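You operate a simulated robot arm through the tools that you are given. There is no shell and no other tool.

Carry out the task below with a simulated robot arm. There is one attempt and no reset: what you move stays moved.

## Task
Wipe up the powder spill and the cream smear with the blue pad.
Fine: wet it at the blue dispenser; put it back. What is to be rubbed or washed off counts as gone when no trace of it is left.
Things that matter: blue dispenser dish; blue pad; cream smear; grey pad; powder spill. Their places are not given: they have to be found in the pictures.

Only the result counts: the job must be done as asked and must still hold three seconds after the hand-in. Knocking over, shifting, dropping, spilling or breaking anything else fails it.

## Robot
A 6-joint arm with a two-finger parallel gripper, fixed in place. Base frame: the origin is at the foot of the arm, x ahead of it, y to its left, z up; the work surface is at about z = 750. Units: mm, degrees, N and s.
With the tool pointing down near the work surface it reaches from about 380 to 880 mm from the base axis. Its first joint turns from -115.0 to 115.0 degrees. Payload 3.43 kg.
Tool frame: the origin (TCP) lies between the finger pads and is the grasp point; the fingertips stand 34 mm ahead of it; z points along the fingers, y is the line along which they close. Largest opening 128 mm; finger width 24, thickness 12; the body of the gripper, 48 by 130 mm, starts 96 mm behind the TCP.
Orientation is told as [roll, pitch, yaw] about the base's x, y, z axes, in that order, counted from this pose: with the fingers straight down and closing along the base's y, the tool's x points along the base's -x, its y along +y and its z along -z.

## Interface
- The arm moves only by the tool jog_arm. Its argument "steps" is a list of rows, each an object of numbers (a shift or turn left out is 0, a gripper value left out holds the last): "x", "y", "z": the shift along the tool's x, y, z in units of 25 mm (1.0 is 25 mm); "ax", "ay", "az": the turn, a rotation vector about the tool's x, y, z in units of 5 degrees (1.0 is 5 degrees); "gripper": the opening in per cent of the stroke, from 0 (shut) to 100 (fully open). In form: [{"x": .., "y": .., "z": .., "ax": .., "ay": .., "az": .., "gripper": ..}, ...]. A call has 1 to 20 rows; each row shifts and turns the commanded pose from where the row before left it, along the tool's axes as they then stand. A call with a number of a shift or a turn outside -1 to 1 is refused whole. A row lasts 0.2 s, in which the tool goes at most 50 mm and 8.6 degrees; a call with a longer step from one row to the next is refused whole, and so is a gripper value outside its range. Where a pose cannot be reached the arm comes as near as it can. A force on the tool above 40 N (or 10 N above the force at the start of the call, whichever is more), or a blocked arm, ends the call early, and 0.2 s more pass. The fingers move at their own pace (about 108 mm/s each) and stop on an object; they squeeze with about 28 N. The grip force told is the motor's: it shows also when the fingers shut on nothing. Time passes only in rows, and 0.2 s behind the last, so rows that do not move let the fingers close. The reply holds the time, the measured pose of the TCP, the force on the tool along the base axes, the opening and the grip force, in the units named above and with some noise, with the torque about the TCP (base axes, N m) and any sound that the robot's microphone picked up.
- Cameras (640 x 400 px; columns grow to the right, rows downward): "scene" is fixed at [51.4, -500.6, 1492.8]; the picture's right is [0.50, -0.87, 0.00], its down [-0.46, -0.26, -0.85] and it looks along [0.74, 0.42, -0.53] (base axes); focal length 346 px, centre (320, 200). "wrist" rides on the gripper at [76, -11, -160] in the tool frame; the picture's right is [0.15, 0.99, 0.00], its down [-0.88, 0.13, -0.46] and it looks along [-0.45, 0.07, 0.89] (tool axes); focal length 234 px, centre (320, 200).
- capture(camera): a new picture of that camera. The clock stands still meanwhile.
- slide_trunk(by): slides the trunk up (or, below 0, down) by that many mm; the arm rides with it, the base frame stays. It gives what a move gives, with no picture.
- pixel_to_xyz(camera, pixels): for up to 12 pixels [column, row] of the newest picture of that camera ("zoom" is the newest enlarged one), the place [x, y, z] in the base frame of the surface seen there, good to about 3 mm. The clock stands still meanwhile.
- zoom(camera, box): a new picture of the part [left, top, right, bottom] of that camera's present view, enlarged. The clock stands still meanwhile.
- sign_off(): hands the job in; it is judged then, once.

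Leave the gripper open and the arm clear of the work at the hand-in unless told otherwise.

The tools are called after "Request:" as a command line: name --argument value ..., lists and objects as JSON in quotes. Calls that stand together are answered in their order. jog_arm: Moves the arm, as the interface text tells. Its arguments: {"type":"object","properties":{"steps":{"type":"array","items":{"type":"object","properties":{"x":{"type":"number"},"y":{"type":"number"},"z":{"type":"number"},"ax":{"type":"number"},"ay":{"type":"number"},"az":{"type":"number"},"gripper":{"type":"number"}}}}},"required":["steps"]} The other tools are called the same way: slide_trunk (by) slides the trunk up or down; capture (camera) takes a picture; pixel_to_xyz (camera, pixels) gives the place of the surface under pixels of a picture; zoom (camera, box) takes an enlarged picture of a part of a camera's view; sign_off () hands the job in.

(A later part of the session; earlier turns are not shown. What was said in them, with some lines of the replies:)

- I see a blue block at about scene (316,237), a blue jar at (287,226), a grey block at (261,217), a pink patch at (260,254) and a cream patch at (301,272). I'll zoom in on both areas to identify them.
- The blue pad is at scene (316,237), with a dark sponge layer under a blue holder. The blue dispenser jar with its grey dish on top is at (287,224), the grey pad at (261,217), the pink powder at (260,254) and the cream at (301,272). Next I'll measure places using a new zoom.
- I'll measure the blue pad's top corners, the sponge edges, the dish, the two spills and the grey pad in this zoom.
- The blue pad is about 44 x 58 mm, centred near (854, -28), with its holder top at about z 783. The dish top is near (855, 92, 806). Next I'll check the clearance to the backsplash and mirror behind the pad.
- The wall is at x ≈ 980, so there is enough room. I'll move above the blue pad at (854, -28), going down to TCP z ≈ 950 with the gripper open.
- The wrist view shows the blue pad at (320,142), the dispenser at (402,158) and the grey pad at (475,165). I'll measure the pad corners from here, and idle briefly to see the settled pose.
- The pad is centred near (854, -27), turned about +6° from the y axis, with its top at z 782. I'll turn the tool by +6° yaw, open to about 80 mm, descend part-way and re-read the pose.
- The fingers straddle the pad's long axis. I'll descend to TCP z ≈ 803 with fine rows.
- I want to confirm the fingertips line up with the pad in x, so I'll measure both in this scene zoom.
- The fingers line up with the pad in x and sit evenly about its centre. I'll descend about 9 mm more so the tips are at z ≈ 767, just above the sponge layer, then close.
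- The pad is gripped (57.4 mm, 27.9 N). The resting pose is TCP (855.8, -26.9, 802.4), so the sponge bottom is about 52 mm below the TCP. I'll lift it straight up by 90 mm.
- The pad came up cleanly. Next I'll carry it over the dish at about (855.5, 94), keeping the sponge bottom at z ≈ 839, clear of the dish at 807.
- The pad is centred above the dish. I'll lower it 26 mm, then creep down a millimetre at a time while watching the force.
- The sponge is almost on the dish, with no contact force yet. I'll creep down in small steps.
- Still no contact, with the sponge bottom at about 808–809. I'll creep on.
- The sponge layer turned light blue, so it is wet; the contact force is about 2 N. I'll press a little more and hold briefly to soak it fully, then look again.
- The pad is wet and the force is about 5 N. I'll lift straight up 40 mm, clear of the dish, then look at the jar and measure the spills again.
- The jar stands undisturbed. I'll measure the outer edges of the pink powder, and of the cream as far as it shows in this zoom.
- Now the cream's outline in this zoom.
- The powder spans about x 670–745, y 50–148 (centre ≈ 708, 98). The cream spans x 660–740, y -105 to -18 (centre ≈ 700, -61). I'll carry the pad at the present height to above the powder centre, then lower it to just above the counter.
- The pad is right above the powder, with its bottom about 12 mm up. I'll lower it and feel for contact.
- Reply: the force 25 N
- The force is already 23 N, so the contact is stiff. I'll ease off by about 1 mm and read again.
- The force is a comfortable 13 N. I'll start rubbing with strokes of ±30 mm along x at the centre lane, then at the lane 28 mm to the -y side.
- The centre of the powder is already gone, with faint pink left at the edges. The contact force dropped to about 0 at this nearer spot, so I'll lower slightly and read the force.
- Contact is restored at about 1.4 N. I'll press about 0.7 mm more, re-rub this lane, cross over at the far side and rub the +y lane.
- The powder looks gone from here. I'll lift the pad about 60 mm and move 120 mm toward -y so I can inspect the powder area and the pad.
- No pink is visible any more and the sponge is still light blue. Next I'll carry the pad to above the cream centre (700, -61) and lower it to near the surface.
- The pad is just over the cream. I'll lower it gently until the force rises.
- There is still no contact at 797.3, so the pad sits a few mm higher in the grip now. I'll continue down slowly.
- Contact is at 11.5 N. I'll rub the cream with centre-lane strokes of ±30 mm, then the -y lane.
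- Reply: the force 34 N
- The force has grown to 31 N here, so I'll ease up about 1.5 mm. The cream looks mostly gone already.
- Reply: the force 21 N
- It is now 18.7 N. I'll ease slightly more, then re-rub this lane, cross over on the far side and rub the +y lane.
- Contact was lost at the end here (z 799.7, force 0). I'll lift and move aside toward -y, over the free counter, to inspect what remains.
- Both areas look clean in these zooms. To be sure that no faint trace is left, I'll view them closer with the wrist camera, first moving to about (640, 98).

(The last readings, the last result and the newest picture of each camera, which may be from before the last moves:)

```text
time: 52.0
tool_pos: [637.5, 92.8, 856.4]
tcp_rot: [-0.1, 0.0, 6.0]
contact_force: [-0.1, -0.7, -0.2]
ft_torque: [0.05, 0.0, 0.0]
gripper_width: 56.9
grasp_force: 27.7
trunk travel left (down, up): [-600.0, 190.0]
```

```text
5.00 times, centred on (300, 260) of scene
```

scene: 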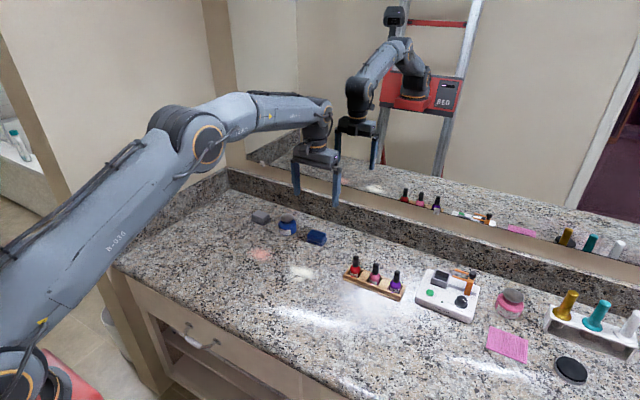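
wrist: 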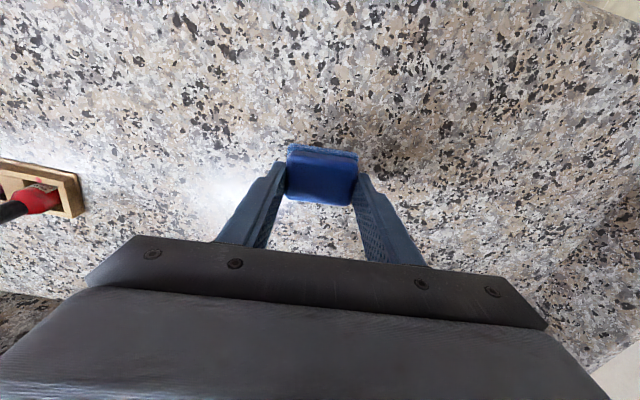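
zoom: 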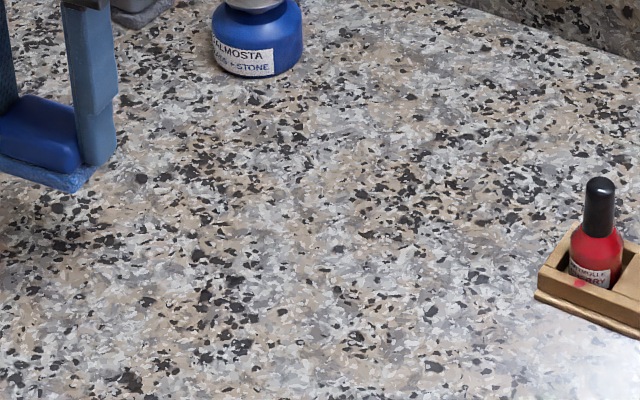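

No pink or white trace is visible. Because faint edges are hard to see on this granite, I'll make one more wider pass over each area. I'll go to the near -y corner of the powder area and lower the pad.

Request:
jog_arm --steps '[{"x": -0.675, "y": -0.765}, {"x": -0.675, "y": -0.765}, {}, {"z": 0.8}, {"z": 0.8}, {"z": 0.6}, {}, {}]'

```text
time: 53.8
tool_pos: [675.6, 62.3, 802.5]
tcp_rot: [0.1, 0.0, 6.0]
contact_force: [-0.3, -0.8, -0.7]
ft_torque: [-0.02, 0.0, 0.0]
gripper_width: 56.8
grasp_force: 28.0
trunk travel left (down, up): [-600.0, 190.0]
```

The pad is still clear of the surface at z 802.5. I'll creep down to contact.

Request:
jog_arm --steps '[{"z": 0.1}, {"z": 0.08}, {}]'

```text
time: 54.6
tool_pos: [676.3, 62.2, 797.3]
tcp_rot: [0.1, -0.1, 6.0]
contact_force: [-0.2, -0.2, -0.6]
ft_torque: [0.0, -0.01, 0.0]
gripper_width: 57.0
grasp_force: 28.0
trunk travel left (down, up): [-600.0, 190.0]
```

Request:
jog_arm --steps '[{"z": 0.05}, {"z": 0.04}, {}]'

```text
time: 55.4
tool_pos: [676.0, 62.5, 795.6]
tcp_rot: [-0.1, -0.1, 6.0]
contact_force: [-0.7, 0.3, 7.7]
ft_torque: [0.01, 0.07, 0.0]
gripper_width: 57.2
grasp_force: 28.0
trunk travel left (down, up): [-600.0, 190.0]
```

Contact is 7.7 N. I'll rub the first lane there and back, shift +25 mm in y, and rub outward.

Request:
jog_arm --steps '[{"x": -0.6}, {"x": -0.6}, {"x": -0.6}, {"x": -0.6}, {"x": -0.6}, {"x": 0.6}, {"x": 0.6}, {"x": 0.6}, {"x": 0.6}, {"x": 0.6}, {"y": 0.5}, {"y": 0.5}, {"x": -0.6}, {"x": -0.6}, {"x": -0.6}, {"x": -0.6}, {"x": -0.6}]'

```text
time: 59.0
tool_pos: [748.7, 94.6, 795.5]
tcp_rot: [0.0, 0.0, 6.0]
contact_force: [-3.3, 0.2, 6.9]
ft_torque: [0.01, 0.13, 0.02]
gripper_width: 56.5
grasp_force: 28.2
trunk travel left (down, up): [-600.0, 190.0]
```

The force is steady at 7 N. I'll continue with the next lanes toward +y.

Request:
jog_arm --steps '[{"x": 0.6}, {"x": 0.6}, {"x": 0.6}, {"x": 0.6}, {"x": 0.6}, {"y": 0.5}, {"y": 0.5}, {"x": -0.6}, {"x": -0.6}, {"x": -0.6}, {"x": -0.6}, {"x": -0.6}, {"y": 0.5}, {"y": 0.5}, {"x": 0.6}, {"x": 0.6}, {"x": 0.6}, {"x": 0.6}, {"x": 0.6}]'

Request:
zoom --camera "scene" --box '[200, 200, 320, 280]'

```text
time: 63.0
tool_pos: [668.3, 137.9, 795.4]
tcp_rot: [0.0, -0.1, 6.0]
contact_force: [5.4, 0.5, 15.2]
ft_torque: [0.01, -0.21, 0.02]
gripper_width: 56.7
grasp_force: 28.1
trunk travel left (down, up): [-600.0, 190.0]
```

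```text
5.00 times, centred on (260, 240) of scene
```

zoom: 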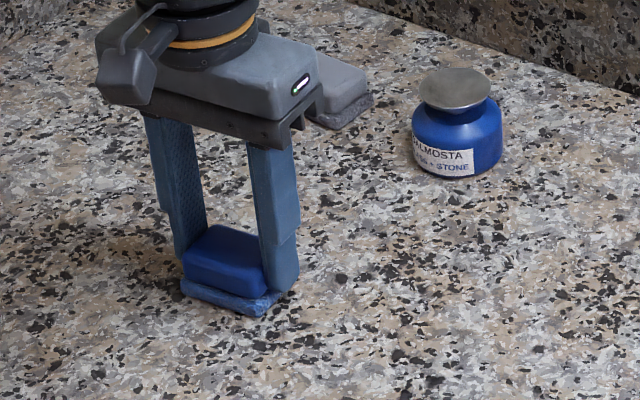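

The powder area is clean. I'll finish the last lane, lift 40 mm, and carry the pad to the near -y corner of the cream area (667, -101).

Request:
jog_arm --steps '[{"x": -0.6}, {"x": -0.6}, {"x": -0.6}, {"x": -0.6}, {"x": -0.6}, {"z": -0.8}, {"z": -0.8}, {"x": 0.406, "y": -0.951}, {"x": 0.406, "y": -0.951}, {"x": 0.406, "y": -0.951}, {"x": 0.406, "y": -0.951}, {"x": 0.406, "y": -0.951}, {"x": 0.406, "y": -0.951}, {"x": 0.406, "y": -0.951}, {"x": 0.406, "y": -0.951}, {"x": 0.406, "y": -0.951}, {"x": 0.406, "y": -0.951}, {}, {}]'

Request:
zoom --camera "scene" --box '[215, 210, 315, 280]'

```text
time: 67.0
tool_pos: [666.8, -101.7, 838.9]
tcp_rot: [0.1, 0.1, 5.9]
contact_force: [0.4, 0.2, -0.3]
ft_torque: [-0.03, 0.01, 0.02]
gripper_width: 56.8
grasp_force: 27.8
trunk travel left (down, up): [-600.0, 190.0]
```

```text
5.71 times, centred on (265, 245) of scene
```

zoom: 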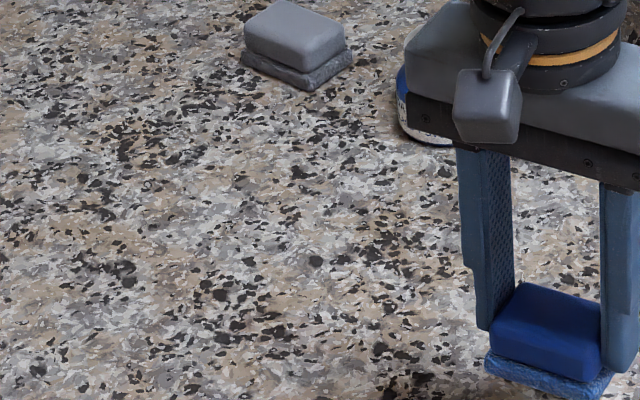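

The powder area is clean. I'm now over the cream corner at z 838.9, and will lower to near contact.

Request:
jog_arm --steps '[{"z": 0.8}, {"z": 0.7}, {"z": 0.1}, {"z": 0.06}, {}]'

```text
time: 68.2
tool_pos: [665.1, -103.3, 796.3]
tcp_rot: [0.1, 0.0, 6.0]
contact_force: [-0.4, 0.5, -0.6]
ft_torque: [0.02, 0.02, 0.01]
gripper_width: 56.9
grasp_force: 27.9
trunk travel left (down, up): [-600.0, 190.0]
```

Request:
jog_arm --steps '[{"z": 0.04}, {"z": 0.03}, {}]'

```text
time: 69.0
tool_pos: [666.8, -101.7, 794.6]
tcp_rot: [-0.1, -0.2, 6.0]
contact_force: [-10.1, -1.0, 35.4]
ft_torque: [0.0, 0.6, -0.03]
gripper_width: 56.9
grasp_force: 28.1
trunk travel left (down, up): [-600.0, 190.0]
```

The force jumped to 35 N, so I'll ease up about 2 mm.

Request:
jog_arm --steps '[{"z": -0.08}, {}]'

```text
time: 69.6
tool_pos: [666.6, -102.1, 795.9]
tcp_rot: [0.0, 0.0, 6.0]
contact_force: [2.4, -1.3, 15.4]
ft_torque: [-0.06, -0.08, 0.01]
gripper_width: 57.0
grasp_force: 28.1
trunk travel left (down, up): [-600.0, 190.0]
```

It is now 15 N. I'll ease slightly more and rub the first two lanes on the cream area.

Request:
jog_arm --steps '[{"z": -0.02}, {"x": -0.6}, {"x": -0.6}, {"x": -0.6}, {"x": -0.6}, {"x": -0.6}, {"x": 0.6}, {"x": 0.6}, {"x": 0.6}, {"x": 0.6}, {"x": 0.6}, {"y": 0.5}, {"y": 0.5}, {"x": -0.6}, {"x": -0.6}, {"x": -0.6}, {"x": -0.6}, {"x": -0.6}]'

```text
time: 73.4
tool_pos: [738.3, -69.6, 796.5]
tcp_rot: [-0.1, 0.0, 6.0]
contact_force: [-0.1, 0.2, 0.6]
ft_torque: [0.01, -0.02, 0.0]
gripper_width: 56.8
grasp_force: 28.5
trunk travel left (down, up): [-600.0, 190.0]
```

The force is nearly zero at this far end. I'll press about 1 mm more and continue through the remaining lanes toward +y.

Request:
jog_arm --steps '[{"z": 0.04}, {"x": 0.6}, {"x": 0.6}, {"x": 0.6}, {"x": 0.6}, {"x": 0.6}, {"y": 0.5}, {"y": 0.5}, {"x": -0.6}, {"x": -0.6}, {"x": -0.6}, {"x": -0.6}, {"x": -0.6}]'

```text
time: 76.2
tool_pos: [733.7, -44.9, 795.7]
tcp_rot: [0.0, -0.1, 6.0]
contact_force: [-6.7, -1.2, 13.9]
ft_torque: [-0.01, 0.19, 0.02]
gripper_width: 56.8
grasp_force: 27.8
trunk travel left (down, up): [-600.0, 190.0]
```

The force is 14 N, which is good. I'll go back along this lane, shift to the last lane, rub it both ways, then lift.

Request:
jog_arm --steps '[{"x": 0.6}, {"x": 0.6}, {"x": 0.6}, {"x": 0.6}, {"x": 0.6}, {"y": 0.5}, {"y": 0.5}, {"x": -0.6}, {"x": -0.6}, {"x": -0.6}, {"x": -0.6}, {"x": -0.6}, {"x": 0.6}, {"x": 0.6}, {"x": 0.6}, {"x": 0.6}, {"x": 0.6}, {}]'

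```text
time: 80.0
tool_pos: [657.0, -28.7, 795.1]
tcp_rot: [0.0, 0.1, 6.0]
contact_force: [2.7, 1.1, 15.1]
ft_torque: [0.04, -0.23, 0.01]
gripper_width: 57.1
grasp_force: 28.0
trunk travel left (down, up): [-600.0, 190.0]
```

I'll add a cross sweep along y at the far side, where contact had been light.

Request:
jog_arm --steps '[{"x": -0.6}, {"x": -0.6}, {"x": -0.6}, {"x": -0.6}, {"y": -0.6}, {"y": -0.6}, {"y": -0.6}, {"y": -0.6}, {"y": -0.6}, {"x": 0.6}, {"x": 0.6}, {}]'

```text
time: 82.6
tool_pos: [695.2, -100.7, 795.0]
tcp_rot: [0.0, -0.1, 6.1]
contact_force: [6.5, -3.8, 23.9]
ft_torque: [-0.15, -0.26, 0.02]
gripper_width: 56.7
grasp_force: 27.1
trunk travel left (down, up): [-600.0, 190.0]
```

Contact was good throughout. I'll lift 60 mm and carry the pad back above its original place, (855.5, -27).

Request:
jog_arm --steps '[{"z": -0.8}, {"z": -0.8}, {"z": -0.8}, {"x": -0.956, "y": 0.322}, {"x": -0.956, "y": 0.322}, {"x": -0.956, "y": 0.322}, {"x": -0.956, "y": 0.322}, {"x": -0.956, "y": 0.322}, {"x": -0.956, "y": 0.322}, {"x": -0.956, "y": 0.322}, {}, {}, {}]'

Request:
zoom --camera "scene" --box '[215, 190, 365, 300]'

Request:
capture --camera "wrist"

```text
time: 85.4
tool_pos: [859.0, -25.9, 854.9]
tcp_rot: [0.0, 0.0, 6.0]
contact_force: [0.0, 1.2, -0.7]
ft_torque: [0.02, 0.03, -0.01]
gripper_width: 56.8
grasp_force: 28.2
trunk travel left (down, up): [-600.0, 190.0]
```

```text
3.64 times, centred on (290, 245) of scene
```

zoom: 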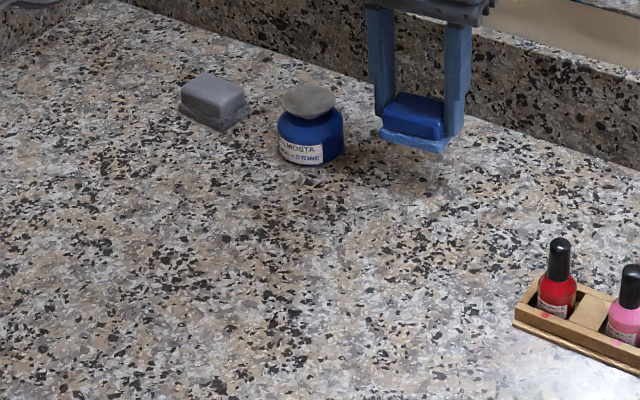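

```text
taken
```

wrist: 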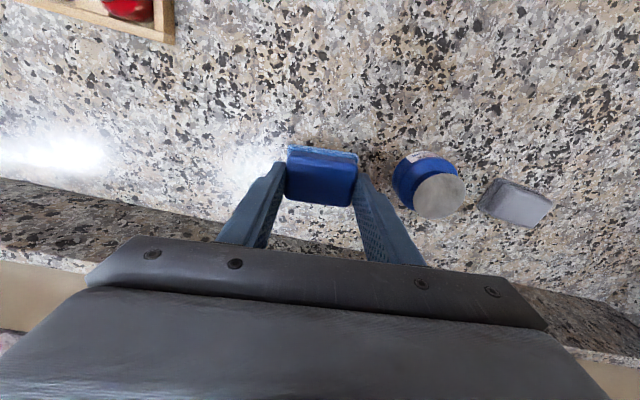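

Both areas look clean. There is a light streak just below the jar at zoom (315,178), so I'll look closer at it and at the wiped areas.

Request:
zoom --camera "scene" --box '[270, 200, 340, 250]'

Request:
zoom --camera "scene" --box '[225, 230, 305, 280]'

Request:
zoom --camera "scene" --box '[265, 245, 345, 295]'

Request:
zoom --camera "wrist" --box '[220, 0, 620, 200]'

```text
8.00 times, centred on (305, 225) of scene
```

zoom: 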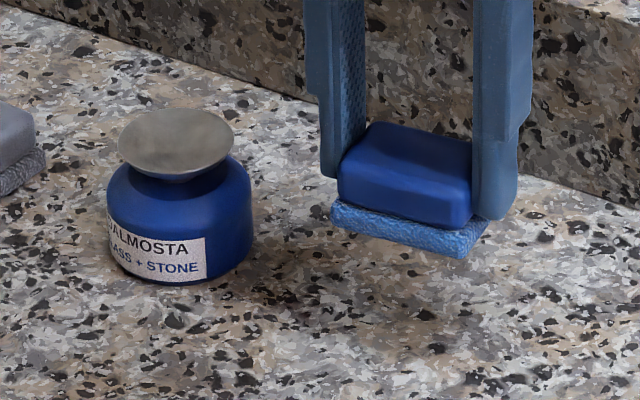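

```text
8.00 times, centred on (265, 255) of scene
```

zoom: 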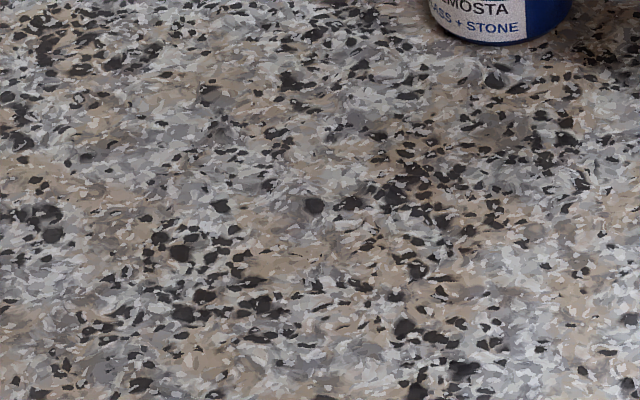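

```text
8.00 times, centred on (305, 270) of scene
```

zoom: 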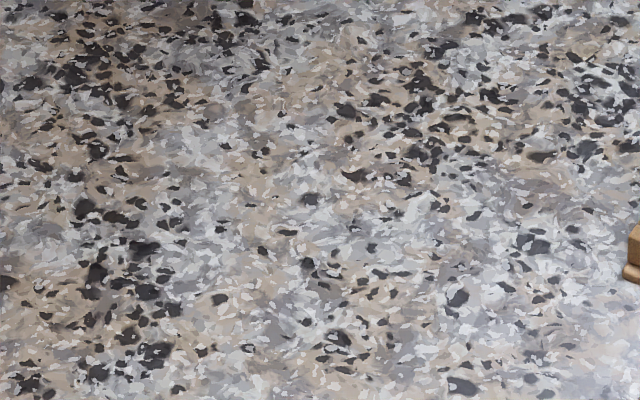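

```text
1.60 times, centred on (420, 100) of wrist
```

zoom: 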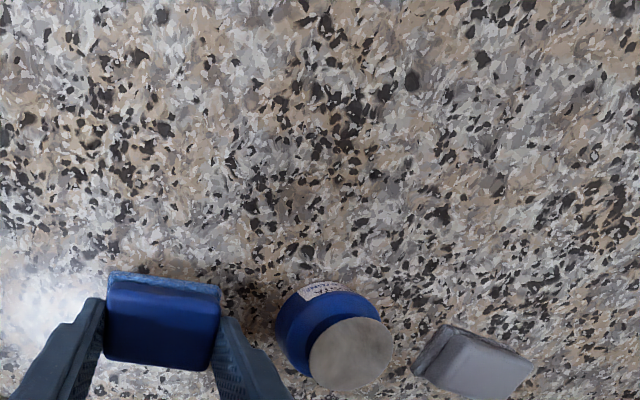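

All is clean; the streak was just granite. Now for the pad: the pose reads (859, -25.9) with some noise, so I'll idle and re-read before setting it down.

Request:
jog_arm --steps '[{}]'

Request:
jog_arm --steps '[{}]'

Request:
jog_arm --steps '[{}]'

```text
time: 85.8
tool_pos: [858.8, -24.5, 853.8]
tcp_rot: [0.1, 0.0, 6.0]
contact_force: [0.3, 0.0, -0.6]
ft_torque: [0.0, -0.01, -0.03]
gripper_width: 56.6
grasp_force: 28.2
trunk travel left (down, up): [-600.0, 190.0]
```

```text
time: 86.2
tool_pos: [858.7, -24.2, 854.7]
tcp_rot: [0.0, 0.0, 6.0]
contact_force: [0.8, 0.7, -0.4]
ft_torque: [0.02, 0.01, 0.0]
gripper_width: 56.8
grasp_force: 28.1
trunk travel left (down, up): [-600.0, 190.0]
```

```text
time: 86.6
tool_pos: [858.9, -25.2, 853.5]
tcp_rot: [0.0, 0.0, 6.0]
contact_force: [0.1, -0.2, -0.3]
ft_torque: [0.0, -0.01, 0.02]
gripper_width: 56.6
grasp_force: 28.5
trunk travel left (down, up): [-600.0, 190.0]
```

The settled pose is (858.9, -25). I'll correct by about -3.6 mm in x and -2.3 mm in y, and lower to z ≈ 800.

Request:
jog_arm --steps '[{"x": 0.153, "y": -0.076}, {"z": 0.7}, {"z": 0.7}, {"z": 0.5}, {"z": 0.2}, {}, {}]'

```text
time: 88.2
tool_pos: [853.9, -27.5, 800.8]
tcp_rot: [-0.1, 0.0, 6.0]
contact_force: [0.0, 0.0, -1.0]
ft_torque: [-0.02, -0.03, -0.01]
gripper_width: 57.1
grasp_force: 28.0
trunk travel left (down, up): [-600.0, 190.0]
```

It's at (853.9, -27.5, 800.8), just above rest. I'll creep down to touch.

Request:
jog_arm --steps '[{"z": 0.06}, {"z": 0.05}, {}]'

```text
time: 89.0
tool_pos: [854.3, -26.7, 799.4]
tcp_rot: [0.0, 0.0, 5.9]
contact_force: [0.0, 1.2, -1.0]
ft_torque: [0.02, -0.03, 0.01]
gripper_width: 56.8
grasp_force: 28.2
trunk travel left (down, up): [-600.0, 190.0]
```

Request:
jog_arm --steps '[{"z": 0.05}, {"z": 0.04}, {}]'

```text
time: 89.8
tool_pos: [853.1, -27.3, 797.2]
tcp_rot: [0.1, -0.1, 6.0]
contact_force: [-0.5, 0.2, -0.4]
ft_torque: [0.02, 0.01, 0.0]
gripper_width: 56.8
grasp_force: 28.4
trunk travel left (down, up): [-600.0, 190.0]
```

Request:
jog_arm --steps '[{"z": 0.03}, {"z": 0.03}, {}]'

```text
time: 90.6
tool_pos: [853.8, -25.7, 796.3]
tcp_rot: [-0.1, 0.0, 6.0]
contact_force: [-0.7, 0.5, 1.5]
ft_torque: [0.05, 0.0, 0.0]
gripper_width: 56.4
grasp_force: 27.7
trunk travel left (down, up): [-600.0, 190.0]
```

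Light contact (1.5 N): the pad is on the counter. I'll open the fingers to about 87 mm and then rise.

Request:
jog_arm --steps '[{"gripper": 50}, {"gripper": 68}, {}, {}, {}, {}]'

Request:
zoom --camera "scene" --box '[270, 200, 350, 250]'

```text
time: 92.0
tool_pos: [852.9, -26.7, 796.1]
tcp_rot: [0.1, 0.0, 6.0]
contact_force: [0.1, 0.7, 0.8]
ft_torque: [0.05, -0.01, -0.02]
gripper_width: 87.1
grasp_force: 0.1
trunk travel left (down, up): [-600.0, 190.0]
```

```text
8.00 times, centred on (310, 225) of scene
```

zoom: 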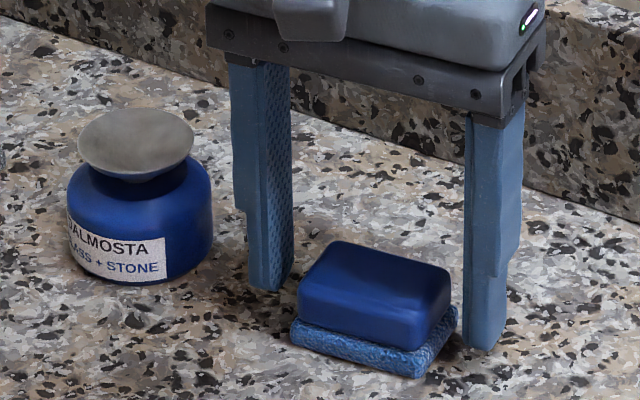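

The pad is released and sits flat. I'll rise straight up well clear, then inspect.

Request:
jog_arm --steps '[{"z": -0.5}, {"z": -0.9}, {"z": -1}, {"z": -1}, {"z": -1}, {"z": -1}, {"z": -1}, {"x": 0.9, "y": -0.3, "z": -0.6, "gripper": 100}, {"x": 0.9, "y": -0.4, "z": -0.6}, {"x": 0.9, "y": -0.6, "z": -0.6}, {"x": 0.9, "y": -0.6, "z": -0.6}, {"x": 0.9, "y": -0.6, "z": -0.6}, {"x": 0.9, "y": -0.6, "z": -0.6}, {"x": 0.9, "y": -0.6}, {}, {}]'

Request:
capture --camera "scene"

Request:
zoom --camera "scene" --box '[230, 195, 350, 295]'

Request:
capture --camera "wrist"

```text
time: 95.4
tool_pos: [706.1, -138.6, 1043.9]
tcp_rot: [0.0, 0.0, 6.1]
contact_force: [0.1, -0.3, 0.6]
ft_torque: [0.05, -0.01, 0.02]
gripper_width: 128.2
grasp_force: 0.1
trunk travel left (down, up): [-600.0, 190.0]
```

```text
taken
```

scene: 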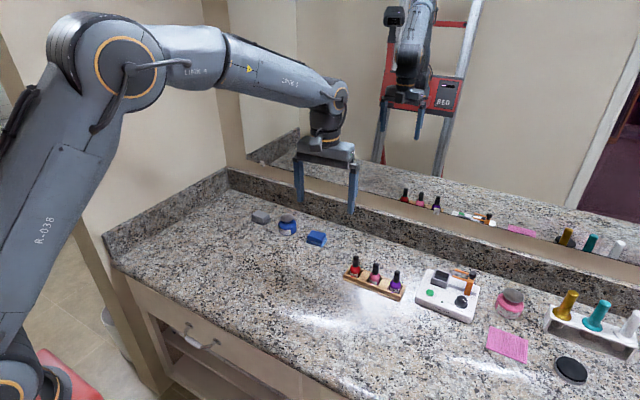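

```text
4.00 times, centred on (290, 245) of scene
```

zoom: 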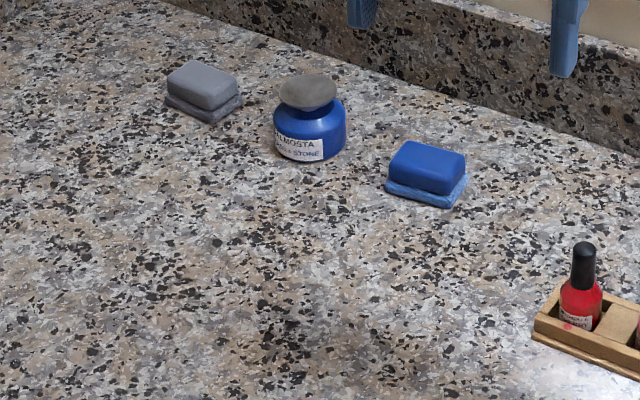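

```text
taken
```

wrist: 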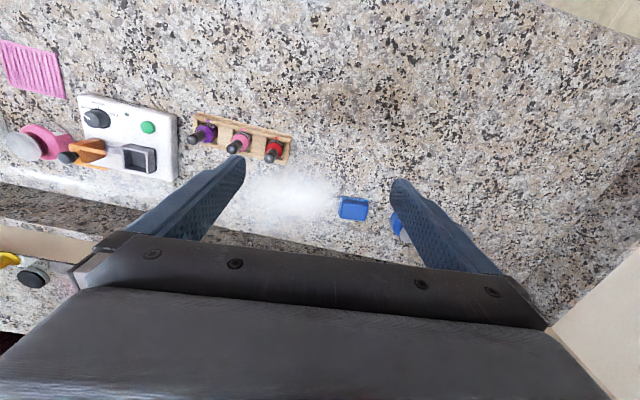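

The blue pad is back within about a pixel of its original position. The jar, grey pad and everything else are unchanged, and both spills are gone. I'll take one last close look from the wrist camera.

Request:
zoom --camera "wrist" --box '[300, 80, 540, 230]'

Request:
zoom --camera "scene" --box '[225, 225, 345, 300]'

```text
2.67 times, centred on (420, 155) of wrist
```

zoom: 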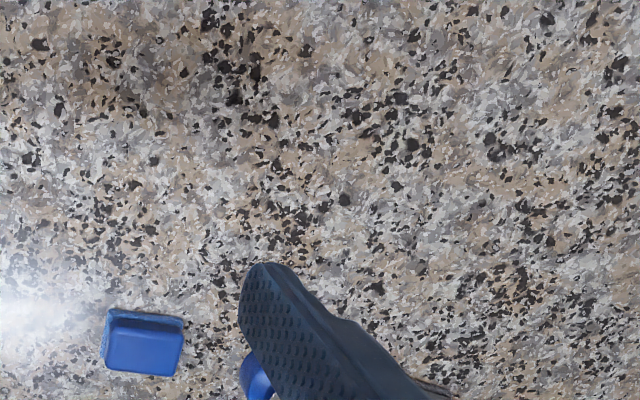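

```text
5.33 times, centred on (285, 262) of scene
```

zoom: 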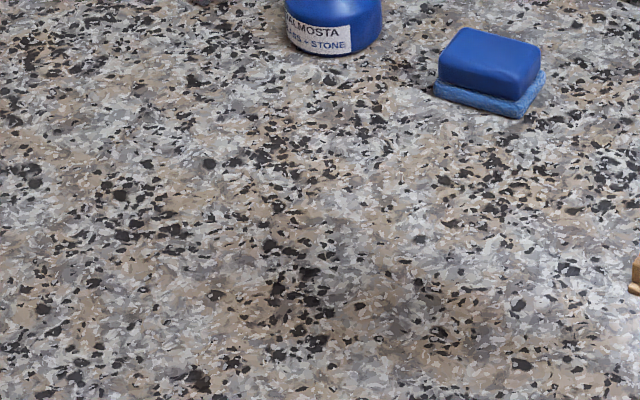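

No pink or cream trace is left, the pad is back in its place, the gripper is open and the arm is clear. I'm handing in.

Request:
sign_off

```text
The job is handed in.
```

The powder spill and the cream smear are both wiped up. In the last close pictures from both cameras I could see no trace of either. I have handed the job in, but I was not told how it was judged.

- **Wetting:** I pressed the blue pad onto the blue dispenser's dish until its sponge turned light blue. It was wet before any wiping.
- **Wiping:** I rubbed each area once, then made a second, wider pass over both in case faint edges did not show on the granite.
- **Pad:** It is back in its original place, within about a pixel of where it stood in the first picture. Its sponge is still wet.
- **Everything else:** The dispenser, the grey pad and the other items on the counter look unmoved. The gripper is open and the arm is clear of the work.
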